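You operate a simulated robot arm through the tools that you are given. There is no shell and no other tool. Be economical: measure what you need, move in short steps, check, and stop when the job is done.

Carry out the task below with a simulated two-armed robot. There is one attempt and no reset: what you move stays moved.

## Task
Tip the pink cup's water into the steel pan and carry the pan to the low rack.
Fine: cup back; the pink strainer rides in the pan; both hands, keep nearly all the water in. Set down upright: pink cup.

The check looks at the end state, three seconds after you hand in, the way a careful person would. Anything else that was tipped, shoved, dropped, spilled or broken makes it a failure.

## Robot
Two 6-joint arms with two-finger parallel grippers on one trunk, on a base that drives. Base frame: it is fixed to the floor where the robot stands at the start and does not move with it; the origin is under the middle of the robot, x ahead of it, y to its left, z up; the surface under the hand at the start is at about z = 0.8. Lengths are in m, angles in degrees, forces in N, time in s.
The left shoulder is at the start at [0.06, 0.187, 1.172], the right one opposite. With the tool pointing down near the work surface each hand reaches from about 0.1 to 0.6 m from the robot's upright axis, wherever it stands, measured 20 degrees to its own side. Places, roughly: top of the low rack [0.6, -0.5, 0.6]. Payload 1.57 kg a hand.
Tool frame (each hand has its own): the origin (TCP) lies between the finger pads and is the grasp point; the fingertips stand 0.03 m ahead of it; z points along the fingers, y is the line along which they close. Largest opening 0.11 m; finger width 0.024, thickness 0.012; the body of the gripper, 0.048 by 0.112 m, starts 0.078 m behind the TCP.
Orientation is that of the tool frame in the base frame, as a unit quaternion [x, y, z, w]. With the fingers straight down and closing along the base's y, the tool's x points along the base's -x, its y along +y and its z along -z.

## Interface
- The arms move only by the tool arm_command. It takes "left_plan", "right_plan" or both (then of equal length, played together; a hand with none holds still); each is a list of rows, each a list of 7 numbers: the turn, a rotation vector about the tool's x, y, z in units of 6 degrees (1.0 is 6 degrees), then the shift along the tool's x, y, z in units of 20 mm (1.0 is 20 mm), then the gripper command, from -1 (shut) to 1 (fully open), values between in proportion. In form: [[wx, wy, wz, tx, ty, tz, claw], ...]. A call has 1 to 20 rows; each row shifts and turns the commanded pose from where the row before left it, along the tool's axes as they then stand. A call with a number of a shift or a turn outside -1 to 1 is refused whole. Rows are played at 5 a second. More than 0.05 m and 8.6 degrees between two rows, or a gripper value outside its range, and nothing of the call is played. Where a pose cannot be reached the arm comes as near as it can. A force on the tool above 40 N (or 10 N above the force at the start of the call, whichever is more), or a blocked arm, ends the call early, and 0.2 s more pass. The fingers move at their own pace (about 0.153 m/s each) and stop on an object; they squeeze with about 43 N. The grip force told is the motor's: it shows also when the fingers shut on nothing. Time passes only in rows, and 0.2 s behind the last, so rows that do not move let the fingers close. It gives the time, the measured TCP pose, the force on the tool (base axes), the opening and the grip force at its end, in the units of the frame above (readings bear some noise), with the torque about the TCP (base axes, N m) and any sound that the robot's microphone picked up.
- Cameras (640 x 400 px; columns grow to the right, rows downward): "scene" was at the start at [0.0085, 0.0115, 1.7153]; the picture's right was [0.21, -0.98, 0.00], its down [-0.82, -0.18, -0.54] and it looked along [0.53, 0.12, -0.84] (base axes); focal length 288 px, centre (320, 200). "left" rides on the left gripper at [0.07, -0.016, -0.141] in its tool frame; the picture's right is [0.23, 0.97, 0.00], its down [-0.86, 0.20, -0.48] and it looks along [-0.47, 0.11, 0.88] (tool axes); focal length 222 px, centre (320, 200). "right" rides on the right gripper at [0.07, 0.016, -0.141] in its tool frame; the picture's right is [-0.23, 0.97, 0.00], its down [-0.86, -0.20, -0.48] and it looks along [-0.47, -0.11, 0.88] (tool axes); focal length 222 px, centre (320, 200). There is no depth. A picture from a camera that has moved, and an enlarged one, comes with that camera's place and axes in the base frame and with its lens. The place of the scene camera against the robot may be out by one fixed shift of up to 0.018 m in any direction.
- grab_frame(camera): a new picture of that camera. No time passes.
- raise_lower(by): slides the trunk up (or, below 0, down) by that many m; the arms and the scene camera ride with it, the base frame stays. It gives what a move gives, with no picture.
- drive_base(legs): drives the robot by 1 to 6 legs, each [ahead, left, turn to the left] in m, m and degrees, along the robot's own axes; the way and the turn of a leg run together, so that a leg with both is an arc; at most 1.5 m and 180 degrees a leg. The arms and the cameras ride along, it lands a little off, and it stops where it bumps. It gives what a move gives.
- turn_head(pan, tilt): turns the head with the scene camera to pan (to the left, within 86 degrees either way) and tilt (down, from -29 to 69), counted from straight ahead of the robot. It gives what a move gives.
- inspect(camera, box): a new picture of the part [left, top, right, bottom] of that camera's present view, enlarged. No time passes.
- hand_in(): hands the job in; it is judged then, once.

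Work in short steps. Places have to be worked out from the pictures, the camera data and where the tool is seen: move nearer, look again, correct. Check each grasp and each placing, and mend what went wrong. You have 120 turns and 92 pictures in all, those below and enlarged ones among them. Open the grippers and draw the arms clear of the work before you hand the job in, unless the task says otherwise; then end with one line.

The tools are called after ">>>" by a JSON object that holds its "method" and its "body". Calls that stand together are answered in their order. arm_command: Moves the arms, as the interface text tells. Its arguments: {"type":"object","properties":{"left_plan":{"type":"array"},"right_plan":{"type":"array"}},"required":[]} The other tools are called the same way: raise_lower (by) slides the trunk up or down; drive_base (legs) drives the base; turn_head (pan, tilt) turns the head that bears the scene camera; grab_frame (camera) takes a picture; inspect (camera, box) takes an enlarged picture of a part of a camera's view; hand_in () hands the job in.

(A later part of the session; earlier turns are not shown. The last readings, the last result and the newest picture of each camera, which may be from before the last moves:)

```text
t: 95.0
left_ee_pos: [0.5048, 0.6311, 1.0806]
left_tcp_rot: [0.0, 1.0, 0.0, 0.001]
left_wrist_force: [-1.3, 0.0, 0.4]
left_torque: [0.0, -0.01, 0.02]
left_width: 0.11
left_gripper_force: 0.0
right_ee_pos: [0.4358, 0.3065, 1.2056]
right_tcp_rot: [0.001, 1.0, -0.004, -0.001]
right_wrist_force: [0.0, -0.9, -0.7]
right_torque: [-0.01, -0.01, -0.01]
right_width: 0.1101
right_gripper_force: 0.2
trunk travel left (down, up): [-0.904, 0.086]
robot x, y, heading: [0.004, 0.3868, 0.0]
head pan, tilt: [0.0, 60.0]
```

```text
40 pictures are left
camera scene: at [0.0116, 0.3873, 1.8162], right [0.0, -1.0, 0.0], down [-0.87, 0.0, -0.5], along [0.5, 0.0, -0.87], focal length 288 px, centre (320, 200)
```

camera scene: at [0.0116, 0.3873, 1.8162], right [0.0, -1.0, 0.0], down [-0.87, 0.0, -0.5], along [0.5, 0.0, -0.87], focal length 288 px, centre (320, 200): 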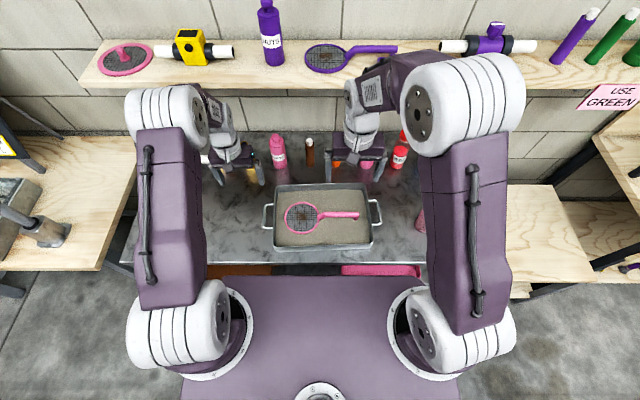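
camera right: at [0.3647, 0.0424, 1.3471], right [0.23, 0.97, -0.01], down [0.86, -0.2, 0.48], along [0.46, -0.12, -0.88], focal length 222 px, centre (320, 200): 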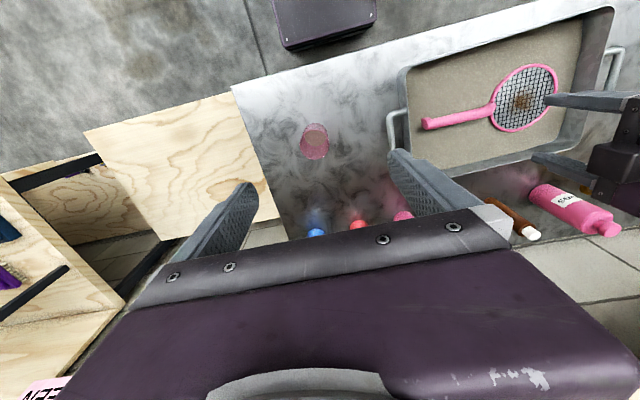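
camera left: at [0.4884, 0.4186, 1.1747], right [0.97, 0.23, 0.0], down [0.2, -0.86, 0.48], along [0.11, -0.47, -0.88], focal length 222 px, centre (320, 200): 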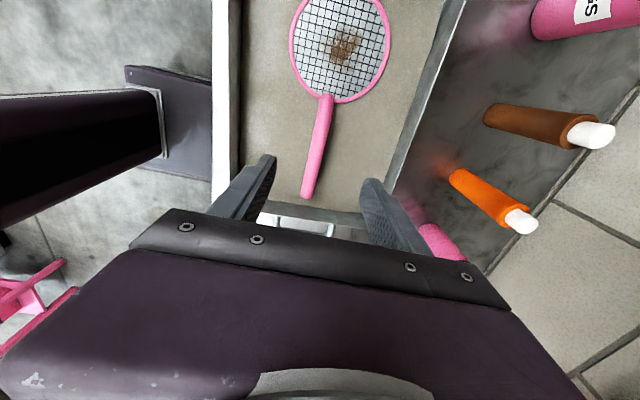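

I zoom on the pan to measure both handles from this straight-on view.

>>> {"method": "inspect", "body": {"camera": "scene", "box": [250, 170, 394, 260]}}

>>> {"method": "inspect", "body": {"camera": "left", "box": [120, 80, 440, 280]}}

```text
4.44 times, centred on (322, 215) of scene
camera zoom: at [0.0116, 0.3873, 1.8162], right [0.0, -1.0, 0.0], down [-0.87, 0.0, -0.5], along [0.5, 0.0, -0.87], focal length 1279 px, centre (311, 133)
```

zoom: 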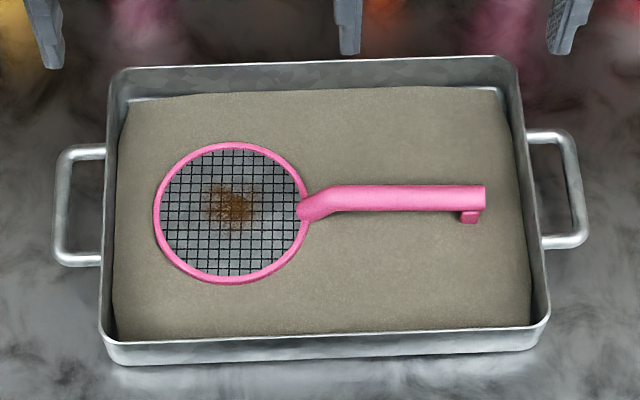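

```text
2.00 times, centred on (280, 180) of left
camera zoom: at [0.4355, 0.6145, 1.2243], right [-0.23, 0.97, 0.0], down [0.85, 0.2, 0.48], along [0.47, 0.11, -0.88], focal length 444 px, centre (400, 240)
```

zoom: 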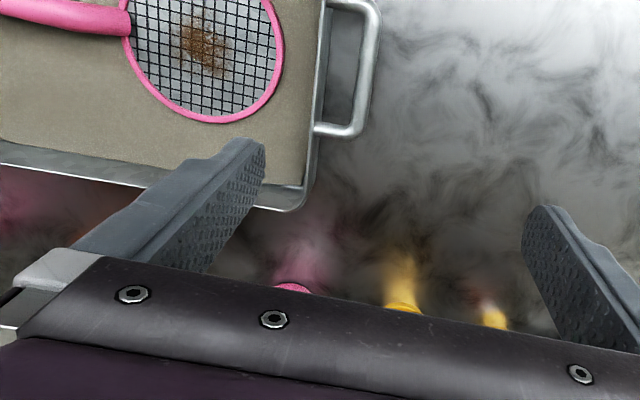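

Handle bars: left about (0.500, 0.598), right about (0.512, 0.162), bar ~13 mm, gap to the wall ~29 mm. I set both hands above them with the fingers narrowed to ~0.032 m.

>>> {"method": "arm_command", "body": {"left_plan": [[0, 0, 0, 0.03, -0.194, 0, -0.42], [0, 0, 0, 0.03, -0.194, 0, -0.42], [0, 0, 0, 0.03, -0.194, 0, -0.42], [0, 0, 0, 0.03, -0.194, 0, -0.42], [0, 0, 0, 0.03, -0.194, 0, -0.42], [0, 0, 0, 0.03, -0.194, 0, -0.42], [0, 0, 0, 0.03, -0.194, 0, -0.42], [0, 0, 0, 0.03, -0.194, 0, -0.42], [0, 0, 0, 0, 0, 0.5, -0.42], [0, 0, 0, 0, 0, 0.5, -0.42], [0, 0, 0, 0, 0, 0.5, -0.42], [0, 0, 0, 0, 0, 0.5, -0.42], [0, 0, 0, 0, 0, 0.5, -0.42], [0, 0, 0, 0, 0, 0.5, -0.42], [0, 0, 0, 0, 0, 0.5, -0.42], [0, 0, 0, 0, 0, 0.5, -0.42], [0, 0, 0, 0, 0, 0, -0.42], [0, 0, 0, 0, 0, 0, -0.42]], "right_plan": [[0, 0, 0, -0.48, -0.89, 0, -0.42], [0, 0, 0, -0.48, -0.89, 0, -0.42], [0, 0, 0, -0.48, -0.89, 0, -0.42], [0, 0, 0, -0.48, -0.89, 0, -0.42], [0, 0, 0, -0.48, -0.89, 0, -0.42], [0, 0, 0, -0.48, -0.89, 0, -0.42], [0, 0, 0, -0.48, -0.89, 0, -0.42], [0, 0, 0, -0.48, -0.89, 0, -0.42], [0, 0, 0, 0, 0, 1, -0.42], [0, 0, 0, 0, 0, 1, -0.42], [0, 0, 0, 0, 0, 1, -0.42], [0, 0, 0, 0, 0, 1, -0.42], [0, 0, 0, 0, 0, 1, -0.42], [0, 0, 0, 0, 0, 1, -0.42], [0, 0, 0, 0, 0, 1, -0.42], [0, 0, 0, 0, 0, 1, -0.42], [0, 0, 0, 0, 0, 1, -0.42], [0, 0, 0, 0, 0, 1, -0.42]]}}

>>> {"method": "grab_frame", "body": {"camera": "left"}}

>>> {"method": "grab_frame", "body": {"camera": "right"}}

```text
t: 98.8
left_ee_pos: [0.5013, 0.5973, 1.0011]
left_tcp_rot: [-0.001, 1.0, 0.0, 0.0]
left_wrist_force: [0.2, 1.4, -0.6]
left_torque: [0.05, -0.03, -0.02]
left_width: 0.0317
left_gripper_force: 0.1
right_ee_pos: [0.5107, 0.1612, 1.0065]
right_tcp_rot: [0.001, 1.0, -0.002, -0.002]
right_wrist_force: [-0.6, -0.2, 0.1]
right_torque: [0.0, -0.01, 0.0]
right_width: 0.0318
right_gripper_force: 0.0
trunk travel left (down, up): [-0.904, 0.086]
robot x, y, heading: [0.0056, 0.3899, 0.0]
head pan, tilt: [0.0, 60.0]
```

```text
37 pictures are left
camera left: at [0.4315, 0.5817, 1.1437], right [-0.23, 0.97, 0.0], down [0.86, 0.2, 0.48], along [0.47, 0.11, -0.88], focal length 222 px, centre (320, 200)
```

left: 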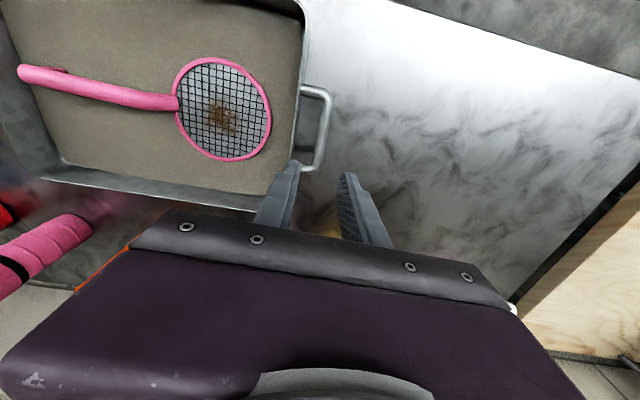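

```text
36 pictures are left
camera right: at [0.4417, 0.1784, 1.1475], right [0.23, 0.97, -0.01], down [0.86, -0.2, 0.48], along [0.46, -0.11, -0.88], focal length 222 px, centre (320, 200)
```

right: 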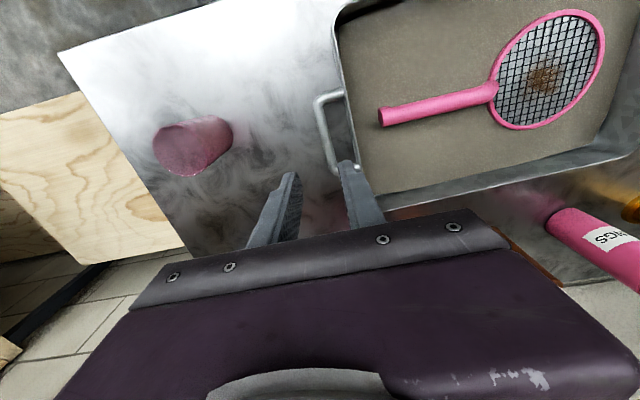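

Left bar is right under the fingers (y 0.598). The right bar seems at y≈0.171, 9 mm left of the right TCP; I zoom to confirm.

>>> {"method": "inspect", "body": {"camera": "right", "box": [256, 70, 416, 220]}}

>>> {"method": "inspect", "body": {"camera": "left", "box": [236, 70, 396, 220]}}

```text
2.67 times, centred on (336, 145) of right
camera zoom: at [0.4417, 0.1784, 1.1475], right [0.23, 0.97, -0.01], down [0.86, -0.2, 0.48], along [0.46, -0.11, -0.88], focal length 592 px, centre (277, 347)
```

zoom: 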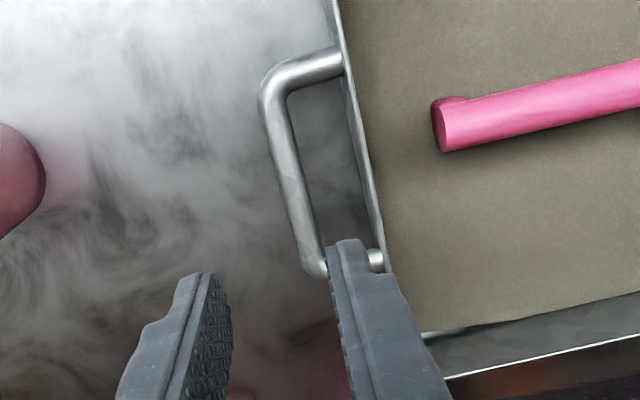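

```text
2.67 times, centred on (316, 145) of left
camera zoom: at [0.4315, 0.5817, 1.1437], right [-0.23, 0.97, 0.0], down [0.86, 0.2, 0.48], along [0.47, 0.11, -0.88], focal length 592 px, centre (331, 347)
```

zoom: 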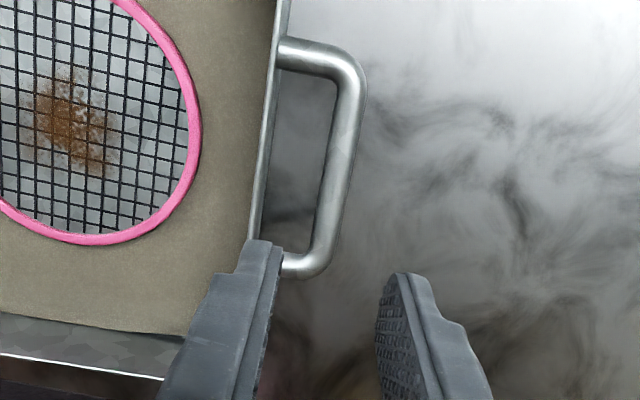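

Confirmed: right bar y≈0.1705, left bar y≈0.600. I correct and descend both to z≈0.90.

>>> {"method": "arm_command", "body": {"left_plan": [[0, 0, 0, 0.25, 0.1, 0, -0.42], [0, 0, 0, 0, 0, 0.84, -0.42], [0, 0, 0, 0, 0, 0.84, -0.42], [0, 0, 0, 0, 0, 0.84, -0.42], [0, 0, 0, 0, 0, 0.84, -0.42], [0, 0, 0, 0, 0, 0.84, -0.42], [0, 0, 0, 0, 0, 0.84, -0.42]], "right_plan": [[0, 0, 0, 0, 0.46, 0, -0.42], [0, 0, 0, 0, 0, 0.89, -0.42], [0, 0, 0, 0, 0, 0.89, -0.42], [0, 0, 0, 0, 0, 0.89, -0.42], [0, 0, 0, 0, 0, 0.89, -0.42], [0, 0, 0, 0, 0, 0.89, -0.42], [0, 0, 0, 0, 0, 0.89, -0.42]]}}

>>> {"method": "grab_frame", "body": {"camera": "left"}}

>>> {"method": "grab_frame", "body": {"camera": "right"}}

```text
t: 100.4
left_ee_pos: [0.4959, 0.601, 0.8995]
left_tcp_rot: [-0.001, 1.0, 0.0, 0.0]
left_wrist_force: [-0.1, -0.6, -0.8]
left_torque: [-0.02, 0.0, -0.02]
left_width: 0.0318
left_gripper_force: 0.1
right_ee_pos: [0.5122, 0.1712, 0.8988]
right_tcp_rot: [0.001, 1.0, -0.003, -0.002]
right_wrist_force: [0.0, -0.6, 0.4]
right_torque: [0.01, -0.01, -0.03]
right_width: 0.032
right_gripper_force: 0.0
trunk travel left (down, up): [-0.904, 0.086]
robot x, y, heading: [0.005, 0.3909, -0.0]
head pan, tilt: [0.0, 60.0]
```

```text
33 pictures are left
camera left: at [0.426, 0.5841, 1.0431], right [-0.23, 0.97, 0.0], down [0.86, 0.2, 0.48], along [0.47, 0.11, -0.88], focal length 222 px, centre (320, 200)
```

left: 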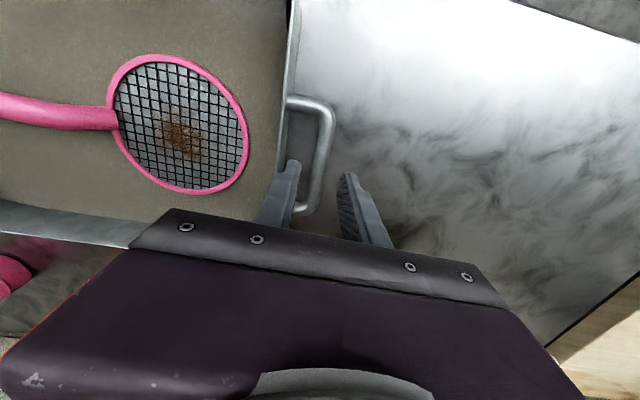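

```text
32 pictures are left
camera right: at [0.4416, 0.1885, 1.0408], right [0.23, 0.97, -0.01], down [0.86, -0.2, 0.48], along [0.46, -0.11, -0.88], focal length 222 px, centre (320, 200)
```

right: 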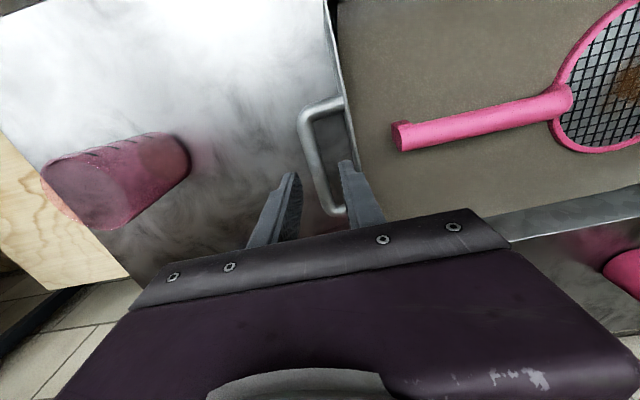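

Both bars lie centred between the fingers. I descend slowly to z≈0.848, watching force.

>>> {"method": "arm_command", "body": {"left_plan": [[0, 0, 0, 0, 0, 0.4, -0.42], [0, 0, 0, 0, 0, 0.4, -0.42], [0, 0, 0, 0, 0, 0.4, -0.42], [0, 0, 0, 0, 0, 0.4, -0.42], [0, 0, 0, 0, 0, 0.4, -0.42], [0, 0, 0, 0, 0, 0.4, -0.42]], "right_plan": [[0, 0, 0, 0, 0, 0.4, -0.42], [0, 0, 0, 0, 0, 0.4, -0.42], [0, 0, 0, 0, 0, 0.4, -0.42], [0, 0, 0, 0, 0, 0.4, -0.42], [0, 0, 0, 0, 0, 0.4, -0.42], [0, 0, 0, 0, 0, 0.4, -0.42]]}}

>>> {"method": "inspect", "body": {"camera": "left", "box": [240, 70, 400, 240]}}

>>> {"method": "inspect", "body": {"camera": "right", "box": [240, 70, 400, 240]}}

```text
t: 101.8
left_ee_pos: [0.4957, 0.6008, 0.8533]
left_tcp_rot: [0.001, 1.0, 0.0, 0.0]
left_wrist_force: [-0.2, -0.2, -0.2]
left_torque: [0.01, -0.01, 0.0]
left_width: 0.032
left_gripper_force: 0.1
right_ee_pos: [0.5107, 0.1705, 0.8512]
right_tcp_rot: [0.001, 1.0, -0.003, -0.002]
right_wrist_force: [0.6, -0.1, 0.0]
right_torque: [-0.02, 0.01, 0.0]
right_width: 0.0321
right_gripper_force: 0.0
trunk travel left (down, up): [-0.904, 0.086]
robot x, y, heading: [0.006, 0.3919, 0.1]
head pan, tilt: [0.0, 60.0]
```

```text
2.35 times, centred on (320, 155) of left
camera zoom: at [0.4259, 0.5843, 0.9954], right [-0.23, 0.97, 0.0], down [0.85, 0.2, 0.48], along [0.47, 0.11, -0.88], focal length 523 px, centre (320, 306)
```

zoom: 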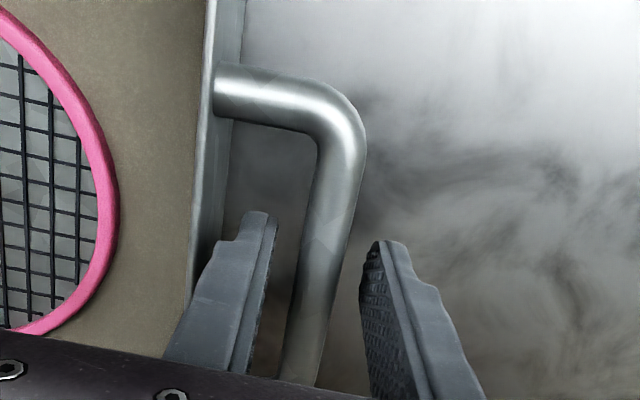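

```text
2.35 times, centred on (320, 155) of right
camera zoom: at [0.4406, 0.1878, 0.9925], right [0.23, 0.97, -0.01], down [0.86, -0.2, 0.48], along [0.46, -0.11, -0.88], focal length 523 px, centre (320, 306)
```

zoom: 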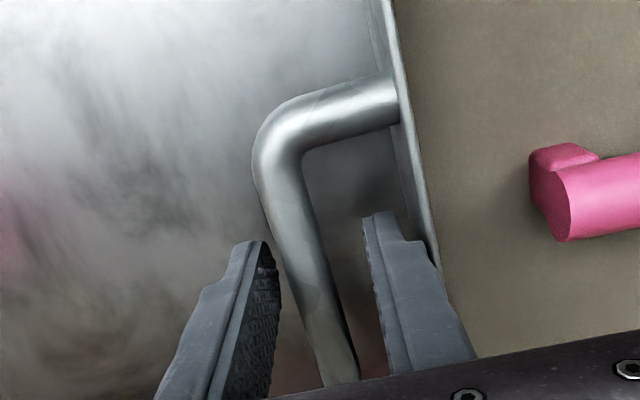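

Both pairs of fingers straddle the bars. I go 6 mm lower and close both together.

>>> {"method": "arm_command", "body": {"left_plan": [[0, 0, 0, 0, 0, 0.3, -0.42], [0, 0, 0, 0, 0, 0, -0.6], [0, 0, 0, 0, 0, 0, -0.8], [0, 0, 0, 0, 0, 0, -1], [0, 0, 0, 0, 0, 0, -1], [0, 0, 0, 0, 0, 0, -1]], "right_plan": [[0, 0, 0, 0, 0, 0.25, -0.42], [0, 0, 0, 0, 0, 0, -0.6], [0, 0, 0, 0, 0, 0, -0.8], [0, 0, 0, 0, 0, 0, -1], [0, 0, 0, 0, 0, 0, -1], [0, 0, 0, 0, 0, 0, -1]]}}

```text
t: 103.2
left_ee_pos: [0.4959, 0.6017, 0.8468]
left_tcp_rot: [0.0, 1.0, -0.001, 0.0]
left_wrist_force: [2.8, 17.2, 0.0]
left_torque: [0.03, 0.35, 0.74]
left_width: 0.0143
left_gripper_force: 30.8
right_ee_pos: [0.5108, 0.1696, 0.8459]
right_tcp_rot: [0.0, 1.0, -0.003, -0.002]
right_wrist_force: [-3.6, -20.0, 3.1]
right_torque: [0.03, -0.12, 0.76]
right_width: 0.0142
right_gripper_force: 30.0
trunk travel left (down, up): [-0.904, 0.086]
robot x, y, heading: [0.0075, 0.391, 0.2]
head pan, tilt: [0.0, 60.0]
```

Both bars are held (14 mm). A side force of ~18 N and small yaw torque show a slight mismatch; I relieve it by easing the hands outward 1.5 mm and yawing 1.8°.

>>> {"method": "arm_command", "body": {"left_plan": [[0, 0, -0.15, 0, 0.04, 0, -1], [0, 0, -0.15, 0, 0.04, 0, -1], [0, 0, 0, 0, 0, 0, -1]], "right_plan": [[0, 0, -0.15, 0, -0.04, 0, -1], [0, 0, -0.15, 0, -0.04, 0, -1], [0, 0, 0, 0, 0, 0, -1]]}}

```text
t: 104.0
left_ee_pos: [0.496, 0.6008, 0.8476]
left_tcp_rot: [-0.015, 1.0, 0.0, 0.0]
left_wrist_force: [3.0, -5.7, 0.1]
left_torque: [0.01, -0.15, 0.54]
left_width: 0.0138
left_gripper_force: 30.4
right_ee_pos: [0.512, 0.1694, 0.8452]
right_tcp_rot: [-0.014, 1.0, -0.002, -0.002]
right_wrist_force: [-3.3, 2.1, 3.1]
right_torque: [0.02, -0.07, 0.64]
right_width: 0.0138
right_gripper_force: 29.9
trunk travel left (down, up): [-0.904, 0.086]
robot x, y, heading: [0.004, 0.3889, -0.2]
head pan, tilt: [0.0, 60.0]
```

Forces are relaxed. I lift slowly with the trunk and check both hands and the pan.

>>> {"method": "raise_lower", "body": {"by": 0.02}}

>>> {"method": "raise_lower", "body": {"by": 0.055}}

>>> {"method": "grab_frame", "body": {"camera": "scene"}}

>>> {"method": "grab_frame", "body": {"camera": "left"}}

```text
t: 104.7
left_ee_pos: [0.4973, 0.603, 0.8665]
left_tcp_rot: [-0.015, 1.0, 0.0, 0.0]
left_wrist_force: [2.9, -16.1, -4.9]
left_torque: [-0.04, 0.2, 0.57]
left_width: 0.0139
left_gripper_force: 30.0
right_ee_pos: [0.5096, 0.1695, 0.8653]
right_tcp_rot: [-0.015, 1.0, -0.001, -0.002]
right_wrist_force: [-2.8, 16.2, -6.5]
right_torque: [0.02, -0.17, 0.63]
right_width: 0.0138
right_gripper_force: 30.5
trunk travel left (down, up): [-0.924, 0.066]
robot x, y, heading: [0.0038, 0.39, 0.0]
head pan, tilt: [0.0, 60.0]
```

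```text
t: 105.7
left_ee_pos: [0.4977, 0.6015, 0.9208]
left_tcp_rot: [-0.016, 1.0, 0.0, -0.001]
left_wrist_force: [3.4, -30.7, -5.7]
left_torque: [-0.06, -0.13, 0.47]
left_width: 0.0133
left_gripper_force: 30.2
right_ee_pos: [0.5115, 0.1701, 0.9201]
right_tcp_rot: [-0.014, 1.0, -0.003, -0.003]
right_wrist_force: [-3.5, 32.4, -5.7]
right_torque: [0.01, 0.15, 0.58]
right_width: 0.0137
right_gripper_force: 29.9
trunk travel left (down, up): [-0.979, 0.011]
robot x, y, heading: [0.0057, 0.3943, 0.1]
head pan, tilt: [0.0, 60.0]
```

```text
29 pictures are left
camera scene: at [0.0147, 0.3859, 1.8911], right [0.0, -1.0, 0.0], down [-0.87, 0.0, -0.5], along [0.5, 0.0, -0.87], focal length 288 px, centre (320, 200)
```

scene: 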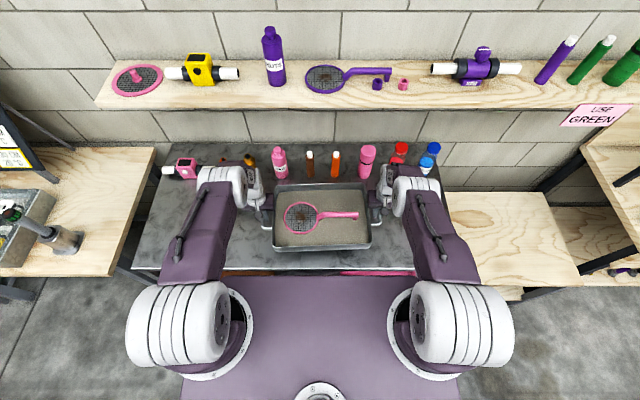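

```text
28 pictures are left
camera left: at [0.4279, 0.5833, 1.0638], right [-0.26, 0.97, 0.0], down [0.85, 0.23, 0.48], along [0.46, 0.12, -0.88], focal length 222 px, centre (320, 200)
```

left: 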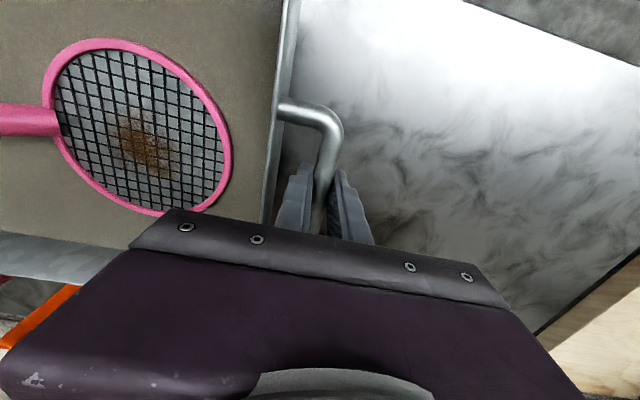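

The pan is up and level. The hands are pulling apart with ~31 N, so I ease both inward 1 mm.

>>> {"method": "arm_command", "body": {"left_plan": [[0, 0, 0, 0, -0.025, 0, -1], [0, 0, 0, 0, -0.025, 0, -1], [0, 0, 0, 0, 0, 0, -1]], "right_plan": [[0, 0, 0, 0, 0.025, 0, -1], [0, 0, 0, 0, 0.025, 0, -1], [0, 0, 0, 0, 0, 0, -1]]}}

```text
t: 106.5
left_ee_pos: [0.4963, 0.6008, 0.9212]
left_tcp_rot: [-0.015, 1.0, 0.0, -0.001]
left_wrist_force: [3.7, -18.4, -6.3]
left_torque: [-0.01, -0.21, 0.56]
left_width: 0.0138
left_gripper_force: 30.2
right_ee_pos: [0.512, 0.1696, 0.9211]
right_tcp_rot: [-0.015, 1.0, -0.003, -0.002]
right_wrist_force: [-2.9, 18.5, -5.7]
right_torque: [-0.06, 0.29, 0.64]
right_width: 0.0136
right_gripper_force: 29.9
trunk travel left (down, up): [-0.979, 0.011]
robot x, y, heading: [0.0043, 0.391, -0.3]
head pan, tilt: [0.0, 60.0]
```

Better. I ease a little more, then drive back 0.27 m to clear the cup and bottles.

>>> {"method": "arm_command", "body": {"left_plan": [[0, 0, 0, 0, -0.03, 0, -1], [0, 0, 0, 0, 0, 0, -1]], "right_plan": [[0, 0, 0, 0, 0.03, 0, -1], [0, 0, 0, 0, 0, 0, -1]]}}

>>> {"method": "drive_base", "body": {"legs": [[-0.1, 0, 0], [-0.19, 0, 0]]}}

```text
t: 107.1
left_ee_pos: [0.4963, 0.6021, 0.9207]
left_tcp_rot: [-0.015, 1.0, 0.001, 0.0]
left_wrist_force: [3.4, -2.1, -6.1]
left_torque: [-0.01, -0.22, 0.53]
left_width: 0.0139
left_gripper_force: 30.4
right_ee_pos: [0.5112, 0.169, 0.9201]
right_tcp_rot: [-0.014, 1.0, -0.003, -0.001]
right_wrist_force: [-2.1, 2.5, -5.9]
right_torque: [-0.05, 0.28, 0.68]
right_width: 0.0133
right_gripper_force: 29.9
trunk travel left (down, up): [-0.979, 0.011]
robot x, y, heading: [0.0045, 0.3879, -0.2]
head pan, tilt: [0.0, 60.0]
```

```text
t: 109.4
left_ee_pos: [0.2098, 0.601, 0.9195]
left_tcp_rot: [-0.015, 1.0, 0.001, -0.003]
left_wrist_force: [2.1, 33.3, -5.4]
left_torque: [0.06, 0.11, 0.51]
left_width: 0.0137
left_gripper_force: 30.6
right_ee_pos: [0.225, 0.1692, 0.9171]
right_tcp_rot: [-0.015, 1.0, -0.003, -0.004]
right_wrist_force: [-0.6, -34.1, -5.1]
right_torque: [0.0, -0.01, 0.48]
right_width: 0.0138
right_gripper_force: 30.2
trunk travel left (down, up): [-0.979, 0.011]
robot x, y, heading: [-0.2838, 0.3903, 0.2]
head pan, tilt: [0.0, 60.0]
```

Clear of the cup. I drive right 0.87 m in legs, pan held ahead.

>>> {"method": "drive_base", "body": {"legs": [[0, -0.1, 0], [0, -0.4, 0], [0, -0.37, 0]]}}

>>> {"method": "turn_head", "body": {"pan": 0, "tilt": 50}}

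>>> {"method": "grab_frame", "body": {"camera": "scene"}}

>>> {"method": "grab_frame", "body": {"camera": "right"}}

```text
t: 114.5
left_ee_pos: [0.2087, -0.2596, 0.9221]
left_tcp_rot: [-0.018, 1.0, -0.001, 0.001]
left_wrist_force: [2.1, 7.9, -6.6]
left_torque: [-0.02, 0.15, 0.51]
left_width: 0.0139
left_gripper_force: 30.0
right_ee_pos: [0.2246, -0.6926, 0.9201]
right_tcp_rot: [-0.017, 1.0, -0.004, -0.001]
right_wrist_force: [-2.1, -8.3, -5.5]
right_torque: [-0.01, -0.09, 0.63]
right_width: 0.0138
right_gripper_force: 30.1
trunk travel left (down, up): [-0.979, 0.011]
robot x, y, heading: [-0.2832, -0.4756, 0.2]
head pan, tilt: [0.0, 60.0]
```

```text
t: 115.3
left_ee_pos: [0.2074, -0.2614, 0.922]
left_tcp_rot: [-0.018, 1.0, 0.0, 0.0]
left_wrist_force: [3.2, 1.8, -7.2]
left_torque: [-0.02, 0.41, 0.47]
left_width: 0.0136
left_gripper_force: 30.4
right_ee_pos: [0.223, -0.6928, 0.9205]
right_tcp_rot: [-0.016, 1.0, -0.003, -0.002]
right_wrist_force: [-2.4, -1.5, -6.1]
right_torque: [0.01, -0.39, 0.6]
right_width: 0.0135
right_gripper_force: 30.1
trunk travel left (down, up): [-0.979, 0.011]
robot x, y, heading: [-0.288, -0.4762, 0.3]
head pan, tilt: [0.0, 50.0]
```

```text
27 pictures are left
camera scene: at [-0.2638, -0.4786, 1.9037], right [0.0, -1.0, 0.0], down [-0.77, 0.0, -0.64], along [0.64, 0.0, -0.77], focal length 288 px, centre (320, 200)
```

scene: 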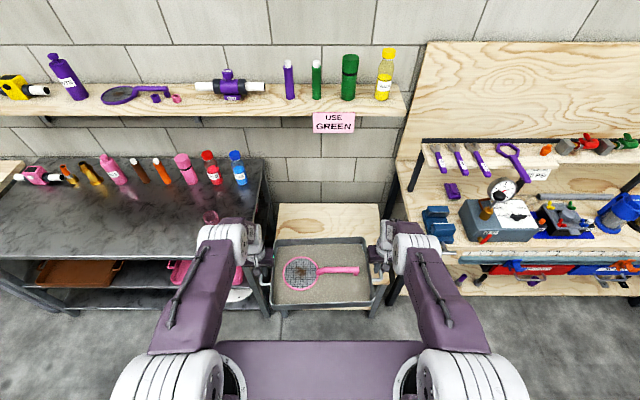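

```text
26 pictures are left
camera right: at [0.1535, -0.6783, 1.0619], right [0.19, 0.98, -0.01], down [0.86, -0.17, 0.48], along [0.47, -0.1, -0.88], focal length 222 px, centre (320, 200)
```

right: 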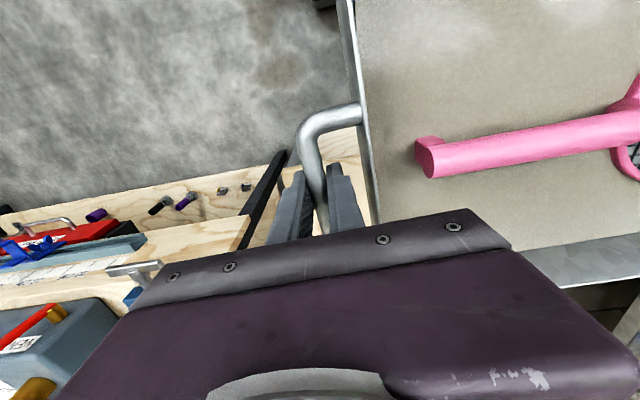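

The way is clear: rack spans y −0.22…−0.76, x 0.33…0.79; pan centre is at y −0.477. I drive forward 0.315 m over the rack, shifting 1.2 cm right.

>>> {"method": "drive_base", "body": {"legs": [[0.1, -0.012, 0], [0.215, 0, 0]]}}

>>> {"method": "turn_head", "body": {"pan": 0, "tilt": 62}}

>>> {"method": "grab_frame", "body": {"camera": "scene"}}

>>> {"method": "grab_frame", "body": {"camera": "left"}}

>>> {"method": "grab_frame", "body": {"camera": "right"}}

```text
t: 117.7
left_ee_pos: [0.5195, -0.2741, 0.9238]
left_tcp_rot: [-0.017, 1.0, -0.001, 0.003]
left_wrist_force: [1.8, 3.3, -5.2]
left_torque: [-0.02, -0.29, 0.52]
left_width: 0.0137
left_gripper_force: 30.1
right_ee_pos: [0.5342, -0.7049, 0.9233]
right_tcp_rot: [-0.016, 1.0, -0.003, 0.0]
right_wrist_force: [-3.1, -3.7, -6.2]
right_torque: [-0.01, 0.32, 0.6]
right_width: 0.0139
right_gripper_force: 29.9
trunk travel left (down, up): [-0.979, 0.011]
robot x, y, heading: [0.0254, -0.4894, 0.1]
head pan, tilt: [0.0, 50.0]
```

```text
t: 118.4
left_ee_pos: [0.5218, -0.2741, 0.9217]
left_tcp_rot: [-0.018, 1.0, 0.001, -0.001]
left_wrist_force: [2.4, 0.1, -7.0]
left_torque: [-0.03, 0.44, 0.44]
left_width: 0.0135
left_gripper_force: 30.5
right_ee_pos: [0.5373, -0.7057, 0.9193]
right_tcp_rot: [-0.015, 1.0, -0.003, -0.003]
right_wrist_force: [-2.4, -0.4, -6.0]
right_torque: [0.0, -0.42, 0.58]
right_width: 0.0137
right_gripper_force: 30.6
trunk travel left (down, up): [-0.979, 0.011]
robot x, y, heading: [0.0322, -0.4865, 0.2]
head pan, tilt: [0.0, 62.0]
```

```text
25 pictures are left
camera scene: at [0.0373, -0.4899, 1.8889], right [0.0, -1.0, 0.0], down [-0.88, 0.0, -0.47], along [0.47, 0.0, -0.88], focal length 288 px, centre (320, 200)
```

scene: 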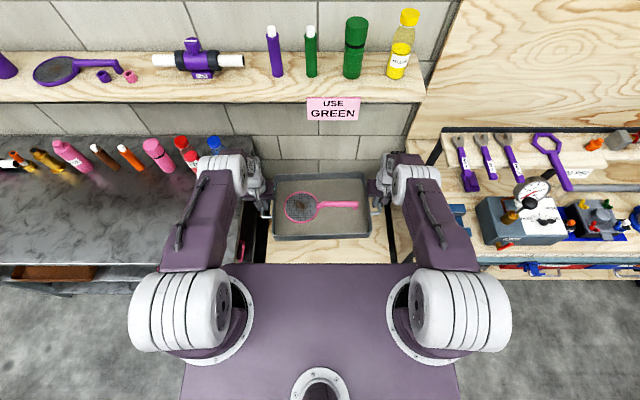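

```text
24 pictures are left
camera left: at [0.4531, -0.2922, 1.0641], right [-0.26, 0.97, 0.0], down [0.85, 0.23, 0.48], along [0.46, 0.13, -0.88], focal length 222 px, centre (320, 200)
```

left: 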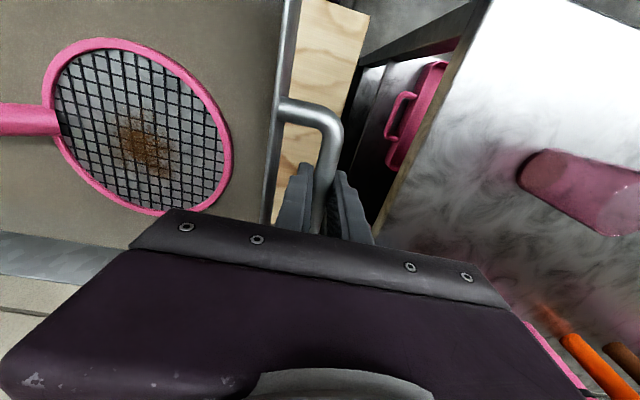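

```text
23 pictures are left
camera right: at [0.4669, -0.6901, 1.0619], right [0.2, 0.98, -0.01], down [0.86, -0.17, 0.48], along [0.46, -0.1, -0.88], focal length 222 px, centre (320, 200)
```

right: 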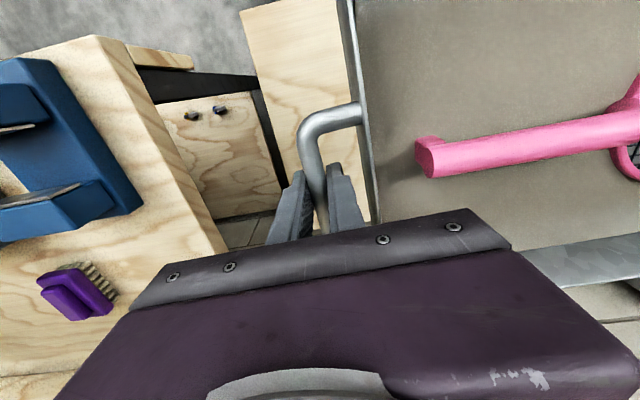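

Clear gaps on both sides (table edge y −0.154, rack edges −0.233/−0.79). I lower with the trunk 0.24 m in two stages and check.

>>> {"method": "raise_lower", "body": {"by": -0.12}}

>>> {"method": "raise_lower", "body": {"by": -0.12}}

>>> {"method": "grab_frame", "body": {"camera": "scene"}}

>>> {"method": "grab_frame", "body": {"camera": "left"}}

```text
t: 119.9
left_ee_pos: [0.5222, -0.2746, 0.8017]
left_tcp_rot: [-0.018, 1.0, 0.001, -0.001]
left_wrist_force: [2.6, 0.4, -6.3]
left_torque: [0.05, -0.34, 0.45]
left_width: 0.0139
left_gripper_force: 30.9
right_ee_pos: [0.5379, -0.7054, 0.8011]
right_tcp_rot: [-0.015, 1.0, -0.003, -0.002]
right_wrist_force: [-2.4, -0.6, -4.9]
right_torque: [-0.06, 0.41, 0.54]
right_width: 0.0138
right_gripper_force: 29.8
trunk travel left (down, up): [-0.859, 0.131]
robot x, y, heading: [0.0334, -0.4889, 0.1]
head pan, tilt: [0.0, 62.0]
```

```text
t: 121.4
left_ee_pos: [0.5215, -0.2729, 0.6827]
left_tcp_rot: [-0.018, 1.0, 0.001, 0.0]
left_wrist_force: [2.3, 0.3, -5.8]
left_torque: [0.04, -0.17, 0.48]
left_width: 0.0138
left_gripper_force: 30.1
right_ee_pos: [0.5375, -0.7053, 0.6802]
right_tcp_rot: [-0.015, 1.0, -0.004, -0.002]
right_wrist_force: [-2.0, -1.2, -5.8]
right_torque: [0.01, 0.2, 0.62]
right_width: 0.0138
right_gripper_force: 30.1
trunk travel left (down, up): [-0.739, 0.251]
robot x, y, heading: [0.0299, -0.4889, 0.2]
head pan, tilt: [0.0, 62.0]
```

```text
22 pictures are left
camera scene: at [0.0374, -0.49, 1.6489], right [0.0, -1.0, 0.0], down [-0.88, 0.0, -0.47], along [0.47, 0.0, -0.88], focal length 288 px, centre (320, 200)
```

scene: 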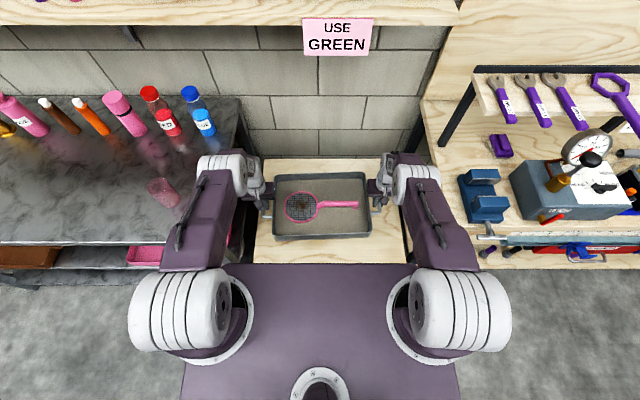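

```text
21 pictures are left
camera left: at [0.4531, -0.2923, 0.8242], right [-0.26, 0.97, 0.0], down [0.85, 0.23, 0.48], along [0.46, 0.13, -0.88], focal length 222 px, centre (320, 200)
```

left: 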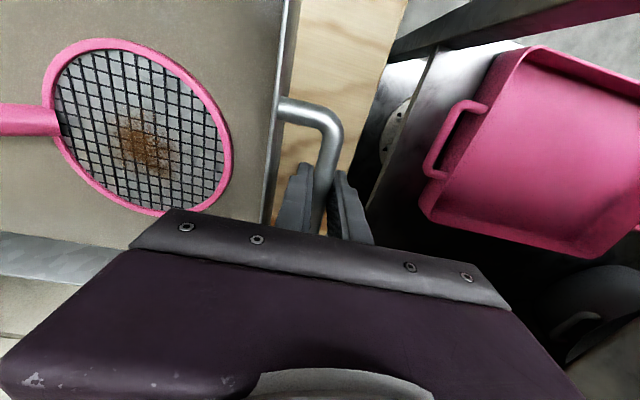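

All clear. Expected touchdown is near TCP z≈0.647; I lower 25 mm more and then small steps.

>>> {"method": "raise_lower", "body": {"by": -0.025}}

>>> {"method": "raise_lower", "body": {"by": -0.006}}

>>> {"method": "raise_lower", "body": {"by": -0.003}}

```text
t: 122.1
left_ee_pos: [0.5213, -0.2736, 0.6558]
left_tcp_rot: [-0.018, 1.0, 0.001, 0.0]
left_wrist_force: [1.4, 1.7, -6.1]
left_torque: [-0.03, 0.0, 0.49]
left_width: 0.0138
left_gripper_force: 30.5
right_ee_pos: [0.5372, -0.7052, 0.6547]
right_tcp_rot: [-0.016, 1.0, -0.004, -0.003]
right_wrist_force: [-2.5, -0.7, -5.6]
right_torque: [0.02, -0.02, 0.58]
right_width: 0.0139
right_gripper_force: 29.7
trunk travel left (down, up): [-0.714, 0.276]
robot x, y, heading: [0.0326, -0.4865, 0.1]
head pan, tilt: [0.0, 62.0]
```

```text
t: 122.7
left_ee_pos: [0.5222, -0.2745, 0.651]
left_tcp_rot: [-0.017, 1.0, 0.001, -0.001]
left_wrist_force: [2.6, 1.1, -5.2]
left_torque: [0.02, 0.11, 0.45]
left_width: 0.0142
left_gripper_force: 30.5
right_ee_pos: [0.5379, -0.7054, 0.6494]
right_tcp_rot: [-0.015, 1.0, -0.004, -0.003]
right_wrist_force: [-2.7, -1.2, -6.9]
right_torque: [-0.03, -0.08, 0.59]
right_width: 0.0137
right_gripper_force: 30.3
trunk travel left (down, up): [-0.708, 0.282]
robot x, y, heading: [0.0303, -0.4839, 0.4]
head pan, tilt: [0.0, 62.0]
```

```text
t: 123.2
left_ee_pos: [0.5209, -0.2734, 0.648]
left_tcp_rot: [-0.018, 1.0, 0.001, -0.001]
left_wrist_force: [2.6, 1.0, -6.7]
left_torque: [0.01, 0.12, 0.46]
left_width: 0.0135
left_gripper_force: 29.7
right_ee_pos: [0.5382, -0.7044, 0.6457]
right_tcp_rot: [-0.016, 1.0, -0.003, -0.002]
right_wrist_force: [-1.7, -0.6, -5.7]
right_torque: [0.01, -0.11, 0.62]
right_width: 0.0138
right_gripper_force: 30.2
trunk travel left (down, up): [-0.705, 0.285]
robot x, y, heading: [0.0297, -0.4857, -0.0]
head pan, tilt: [0.0, 62.0]
```

Still carrying the weight (~6 N per hand); I go on in 2 mm steps.

>>> {"method": "raise_lower", "body": {"by": -0.002}}

>>> {"method": "raise_lower", "body": {"by": -0.002}}

```text
t: 123.7
left_ee_pos: [0.521, -0.2752, 0.6454]
left_tcp_rot: [-0.017, 1.0, 0.0, 0.0]
left_wrist_force: [2.4, 0.6, -6.6]
left_torque: [-0.02, 0.13, 0.53]
left_width: 0.0136
left_gripper_force: 30.6
right_ee_pos: [0.5362, -0.7042, 0.6432]
right_tcp_rot: [-0.016, 1.0, -0.003, -0.002]
right_wrist_force: [-2.4, -1.6, -6.1]
right_torque: [0.02, -0.12, 0.57]
right_width: 0.0136
right_gripper_force: 29.7
trunk travel left (down, up): [-0.703, 0.287]
robot x, y, heading: [0.0321, -0.4841, -0.1]
head pan, tilt: [0.0, 62.0]
```

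```text
t: 124.2
left_ee_pos: [0.5217, -0.274, 0.6435]
left_tcp_rot: [-0.017, 1.0, 0.001, -0.001]
left_wrist_force: [1.7, 0.1, -6.2]
left_torque: [0.03, 0.1, 0.45]
left_width: 0.0135
left_gripper_force: 30.6
right_ee_pos: [0.5376, -0.7054, 0.6417]
right_tcp_rot: [-0.015, 1.0, -0.004, -0.003]
right_wrist_force: [-1.9, -1.2, -5.3]
right_torque: [-0.03, -0.07, 0.59]
right_width: 0.0137
right_gripper_force: 30.3
trunk travel left (down, up): [-0.701, 0.289]
robot x, y, heading: [0.03, -0.4868, 0.4]
head pan, tilt: [0.0, 62.0]
```

Still hanging; I use synced 1 mm arm rows, 5 at a time, with force reading.

>>> {"method": "arm_command", "body": {"left_plan": [[0, 0, 0, 0, 0, 0.05, -1], [0, 0, 0, 0, 0, 0.05, -1], [0, 0, 0, 0, 0, 0.05, -1], [0, 0, 0, 0, 0, 0.05, -1]], "right_plan": [[0, 0, 0, 0, 0, 0.05, -1], [0, 0, 0, 0, 0, 0.05, -1], [0, 0, 0, 0, 0, 0.05, -1], [0, 0, 0, 0, 0, 0.05, -1]]}}

>>> {"method": "inspect", "body": {"camera": "scene", "box": [240, 140, 400, 260]}}

```text
t: 125.2
left_ee_pos: [0.5221, -0.274, 0.6393]
left_tcp_rot: [-0.018, 1.0, 0.001, -0.001]
left_wrist_force: [2.3, 1.5, -5.1]
left_torque: [0.02, -0.11, 0.49]
left_width: 0.0138
left_gripper_force: 30.2
right_ee_pos: [0.5374, -0.7058, 0.6377]
right_tcp_rot: [-0.017, 1.0, -0.004, -0.004]
right_wrist_force: [-3.0, -2.3, -6.3]
right_torque: [0.02, 0.12, 0.58]
right_width: 0.0137
right_gripper_force: 30.0
trunk travel left (down, up): [-0.701, 0.289]
robot x, y, heading: [0.0296, -0.4845, 0.0]
head pan, tilt: [0.0, 62.0]
```

```text
3.33 times, centred on (320, 200) of scene
camera zoom: at [0.0376, -0.49, 1.6109], right [0.0, -1.0, 0.0], down [-0.88, 0.0, -0.47], along [0.47, 0.0, -0.88], focal length 959 px, centre (320, 200)
```

zoom: 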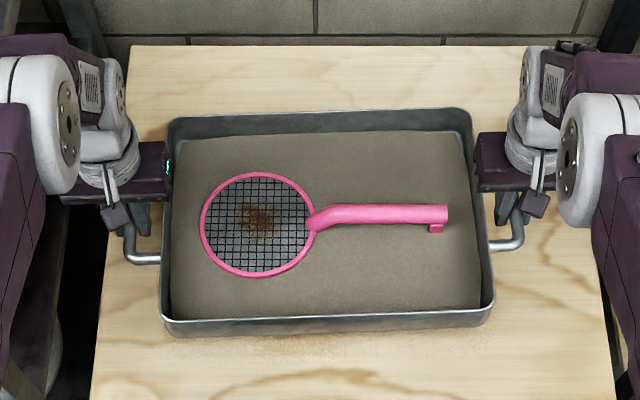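

Pan is centred over the rack and just above it. Next 5 mm.

>>> {"method": "arm_command", "body": {"left_plan": [[0, 0, 0, 0, 0, 0.05, -1], [0, 0, 0, 0, 0, 0.05, -1], [0, 0, 0, 0, 0, 0.05, -1], [0, 0, 0, 0, 0, 0.05, -1], [0, 0, 0, 0, 0, 0.05, -1]], "right_plan": [[0, 0, 0, 0, 0, 0.05, -1], [0, 0, 0, 0, 0, 0.05, -1], [0, 0, 0, 0, 0, 0.05, -1], [0, 0, 0, 0, 0, 0.05, -1], [0, 0, 0, 0, 0, 0.05, -1]]}}

```text
t: 126.4
left_ee_pos: [0.5215, -0.2735, 0.6348]
left_tcp_rot: [-0.017, 1.0, 0.0, -0.001]
left_wrist_force: [3.0, -3.6, -5.8]
left_torque: [-0.03, 0.08, 0.49]
left_width: 0.014
left_gripper_force: 29.8
right_ee_pos: [0.5378, -0.7055, 0.6331]
right_tcp_rot: [-0.015, 1.0, -0.004, -0.002]
right_wrist_force: [-2.1, 2.2, -5.7]
right_torque: [-0.02, -0.08, 0.58]
right_width: 0.0137
right_gripper_force: 30.0
trunk travel left (down, up): [-0.701, 0.289]
robot x, y, heading: [0.033, -0.4883, 0.2]
head pan, tilt: [0.0, 62.0]
```

>>> {"method": "arm_command", "body": {"left_plan": [[0, 0, 0, 0, 0, 0.05, -1], [0, 0, 0, 0, 0, 0.05, -1], [0, 0, 0, 0, 0, 0.05, -1], [0, 0, 0, 0, 0, 0.05, -1], [0, 0, 0, 0, 0, 0.05, -1]], "right_plan": [[0, 0, 0, 0, 0, 0.05, -1], [0, 0, 0, 0, 0, 0.05, -1], [0, 0, 0, 0, 0, 0.05, -1], [0, 0, 0, 0, 0, 0.05, -1], [0, 0, 0, 0, 0, 0.05, -1]]}}

>>> {"method": "inspect", "body": {"camera": "left", "box": [230, 0, 400, 240]}}

```text
t: 127.6
left_ee_pos: [0.5228, -0.2737, 0.6304]
left_tcp_rot: [-0.017, 1.0, 0.0, -0.001]
left_wrist_force: [2.9, -7.5, -6.2]
left_torque: [0.01, 0.07, 0.44]
left_width: 0.0139
left_gripper_force: 30.7
right_ee_pos: [0.5373, -0.7048, 0.6275]
right_tcp_rot: [-0.016, 1.0, -0.003, -0.003]
right_wrist_force: [-3.3, 7.2, -6.2]
right_torque: [0.01, 0.01, 0.55]
right_width: 0.0134
right_gripper_force: 30.4
trunk travel left (down, up): [-0.701, 0.289]
robot x, y, heading: [0.0353, -0.485, 0.1]
head pan, tilt: [0.0, 62.0]
```

```text
1.67 times, centred on (315, 120) of left
camera zoom: at [0.4531, -0.2923, 0.7723], right [-0.26, 0.97, 0.0], down [0.85, 0.23, 0.48], along [0.46, 0.13, -0.88], focal length 370 px, centre (328, 333)
```

zoom: 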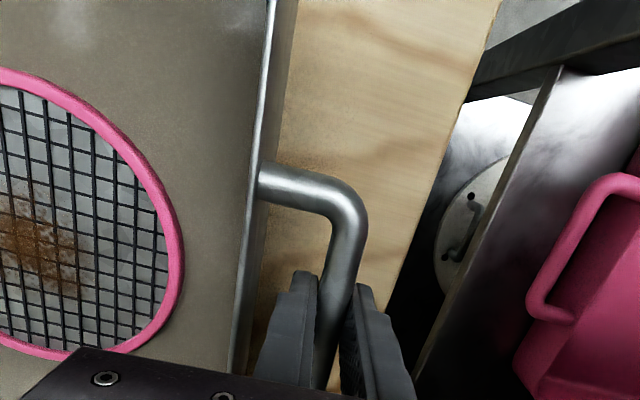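

Rack surface appears lower than 0.6 (estimates 0.55–0.585). I continue at 1 mm rows for 12 rows; contact force would stop it.

>>> {"method": "arm_command", "body": {"left_plan": [[0, 0, 0, 0, -0.01, 0.05, -1], [0, 0, 0, 0, -0.01, 0.05, -1], [0, 0, 0, 0, 0, 0.05, -1], [0, 0, 0, 0, 0, 0.05, -1], [0, 0, 0, 0, 0, 0.05, -1], [0, 0, 0, 0, 0, 0.05, -1], [0, 0, 0, 0, 0, 0.05, -1], [0, 0, 0, 0, 0, 0.05, -1], [0, 0, 0, 0, 0, 0.05, -1], [0, 0, 0, 0, 0, 0.05, -1]], "right_plan": [[0, 0, 0, 0, 0.01, 0.05, -1], [0, 0, 0, 0, 0.01, 0.05, -1], [0, 0, 0, 0, 0, 0.05, -1], [0, 0, 0, 0, 0, 0.05, -1], [0, 0, 0, 0, 0, 0.05, -1], [0, 0, 0, 0, 0, 0.05, -1], [0, 0, 0, 0, 0, 0.05, -1], [0, 0, 0, 0, 0, 0.05, -1], [0, 0, 0, 0, 0, 0.05, -1], [0, 0, 0, 0, 0, 0.05, -1]]}}

```text
t: 129.8
left_ee_pos: [0.5215, -0.2744, 0.6205]
left_tcp_rot: [-0.017, 1.0, 0.001, -0.001]
left_wrist_force: [0.7, 11.3, -6.2]
left_torque: [0.07, -0.3, 0.15]
left_width: 0.0135
left_gripper_force: 30.4
right_ee_pos: [0.534, -0.7057, 0.6215]
right_tcp_rot: [-0.016, 1.0, -0.004, -0.002]
right_wrist_force: [0.6, -11.4, -5.9]
right_torque: [-0.03, 0.34, 0.26]
right_width: 0.0139
right_gripper_force: 30.1
right hand out of reach, approached as far as the arm can: row 8
trunk travel left (down, up): [-0.701, 0.289]
robot x, y, heading: [0.031, -0.4844, 0.1]
head pan, tilt: [0.0, 62.0]
```

The right arm is at its reach limit; I continue with the trunk in small steps.

>>> {"method": "raise_lower", "body": {"by": -0.004}}

>>> {"method": "raise_lower", "body": {"by": -0.003}}

>>> {"method": "raise_lower", "body": {"by": -0.003}}

```text
t: 130.4
left_ee_pos: [0.5222, -0.2729, 0.615]
left_tcp_rot: [-0.017, 1.0, 0.001, -0.001]
left_wrist_force: [1.2, 15.3, -5.6]
left_torque: [0.03, 0.0, 0.24]
left_width: 0.0134
left_gripper_force: 30.5
right_ee_pos: [0.536, -0.7049, 0.6184]
right_tcp_rot: [-0.016, 1.0, -0.005, -0.001]
right_wrist_force: [-1.2, -15.6, -5.0]
right_torque: [0.0, 0.05, 0.34]
right_width: 0.0136
right_gripper_force: 30.2
trunk travel left (down, up): [-0.697, 0.293]
robot x, y, heading: [0.0315, -0.4885, 0.2]
head pan, tilt: [0.0, 62.0]
```

```text
t: 130.9
left_ee_pos: [0.5219, -0.2743, 0.6124]
left_tcp_rot: [-0.018, 1.0, 0.0, -0.001]
left_wrist_force: [1.3, 18.4, -7.1]
left_torque: [-0.01, 0.1, 0.23]
left_width: 0.0134
left_gripper_force: 30.1
right_ee_pos: [0.5367, -0.7053, 0.6145]
right_tcp_rot: [-0.015, 1.0, -0.004, -0.001]
right_wrist_force: [-0.5, -18.3, -5.6]
right_torque: [-0.02, -0.07, 0.33]
right_width: 0.0136
right_gripper_force: 29.5
trunk travel left (down, up): [-0.694, 0.296]
robot x, y, heading: [0.0319, -0.4872, -0.1]
head pan, tilt: [0.0, 62.0]
```

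```text
t: 131.4
left_ee_pos: [0.5212, -0.2727, 0.6094]
left_tcp_rot: [-0.017, 1.0, 0.0, -0.002]
left_wrist_force: [0.7, 22.4, -6.1]
left_torque: [0.05, 0.2, 0.21]
left_width: 0.0139
left_gripper_force: 30.0
right_ee_pos: [0.5362, -0.706, 0.611]
right_tcp_rot: [-0.015, 1.0, -0.004, -0.002]
right_wrist_force: [0.6, -22.5, -5.1]
right_torque: [-0.01, -0.15, 0.31]
right_width: 0.0137
right_gripper_force: 30.3
trunk travel left (down, up): [-0.691, 0.299]
robot x, y, heading: [0.0293, -0.4866, 0.1]
head pan, tilt: [0.0, 62.0]
```

I check the remaining gap by picture while relieving the side force.

>>> {"method": "arm_command", "body": {"left_plan": [[0, 0, 0, 0, 0.035, 0, -1], [0, 0, 0, 0, 0, 0, -1]], "right_plan": [[0, 0, 0, 0, -0.035, 0.05, -1], [0, 0, 0, 0, 0, 0, -1]]}}

>>> {"method": "inspect", "body": {"camera": "left", "box": [230, 0, 400, 240]}}

>>> {"method": "inspect", "body": {"camera": "scene", "box": [240, 140, 400, 260]}}

```text
t: 132.0
left_ee_pos: [0.5211, -0.2732, 0.6084]
left_tcp_rot: [-0.017, 1.0, 0.0, -0.001]
left_wrist_force: [0.9, 13.4, -6.5]
left_torque: [0.07, 0.01, 0.13]
left_width: 0.0137
left_gripper_force: 30.4
right_ee_pos: [0.5339, -0.7049, 0.6106]
right_tcp_rot: [-0.016, 1.0, -0.004, -0.001]
right_wrist_force: [-0.4, -13.8, -6.1]
right_torque: [-0.02, 0.01, 0.18]
right_width: 0.0136
right_gripper_force: 30.8
trunk travel left (down, up): [-0.691, 0.299]
robot x, y, heading: [0.0325, -0.4865, 0.3]
head pan, tilt: [0.0, 62.0]
```

```text
1.67 times, centred on (315, 120) of left
camera zoom: at [0.453, -0.2921, 0.7517], right [-0.26, 0.97, 0.0], down [0.85, 0.23, 0.48], along [0.46, 0.12, -0.88], focal length 370 px, centre (328, 333)
```

zoom: 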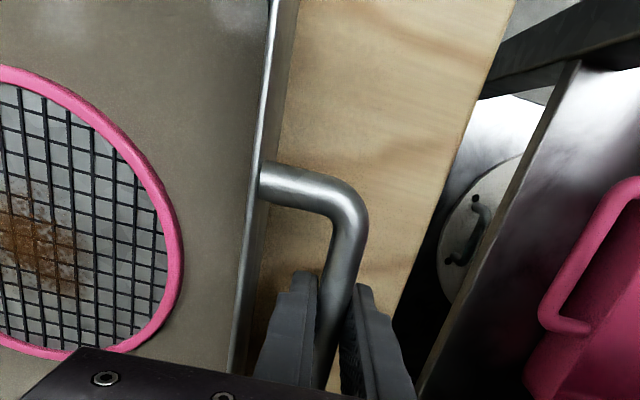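

```text
3.33 times, centred on (320, 200) of scene
camera zoom: at [0.0374, -0.49, 1.6009], right [0.0, -1.0, 0.0], down [-0.88, 0.0, -0.47], along [0.47, 0.0, -0.88], focal length 959 px, centre (320, 200)
```

zoom: 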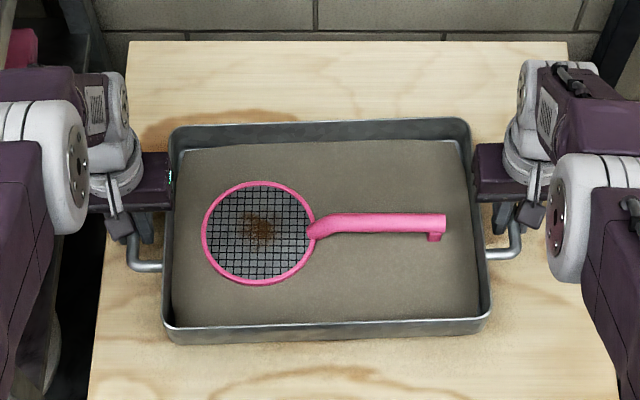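

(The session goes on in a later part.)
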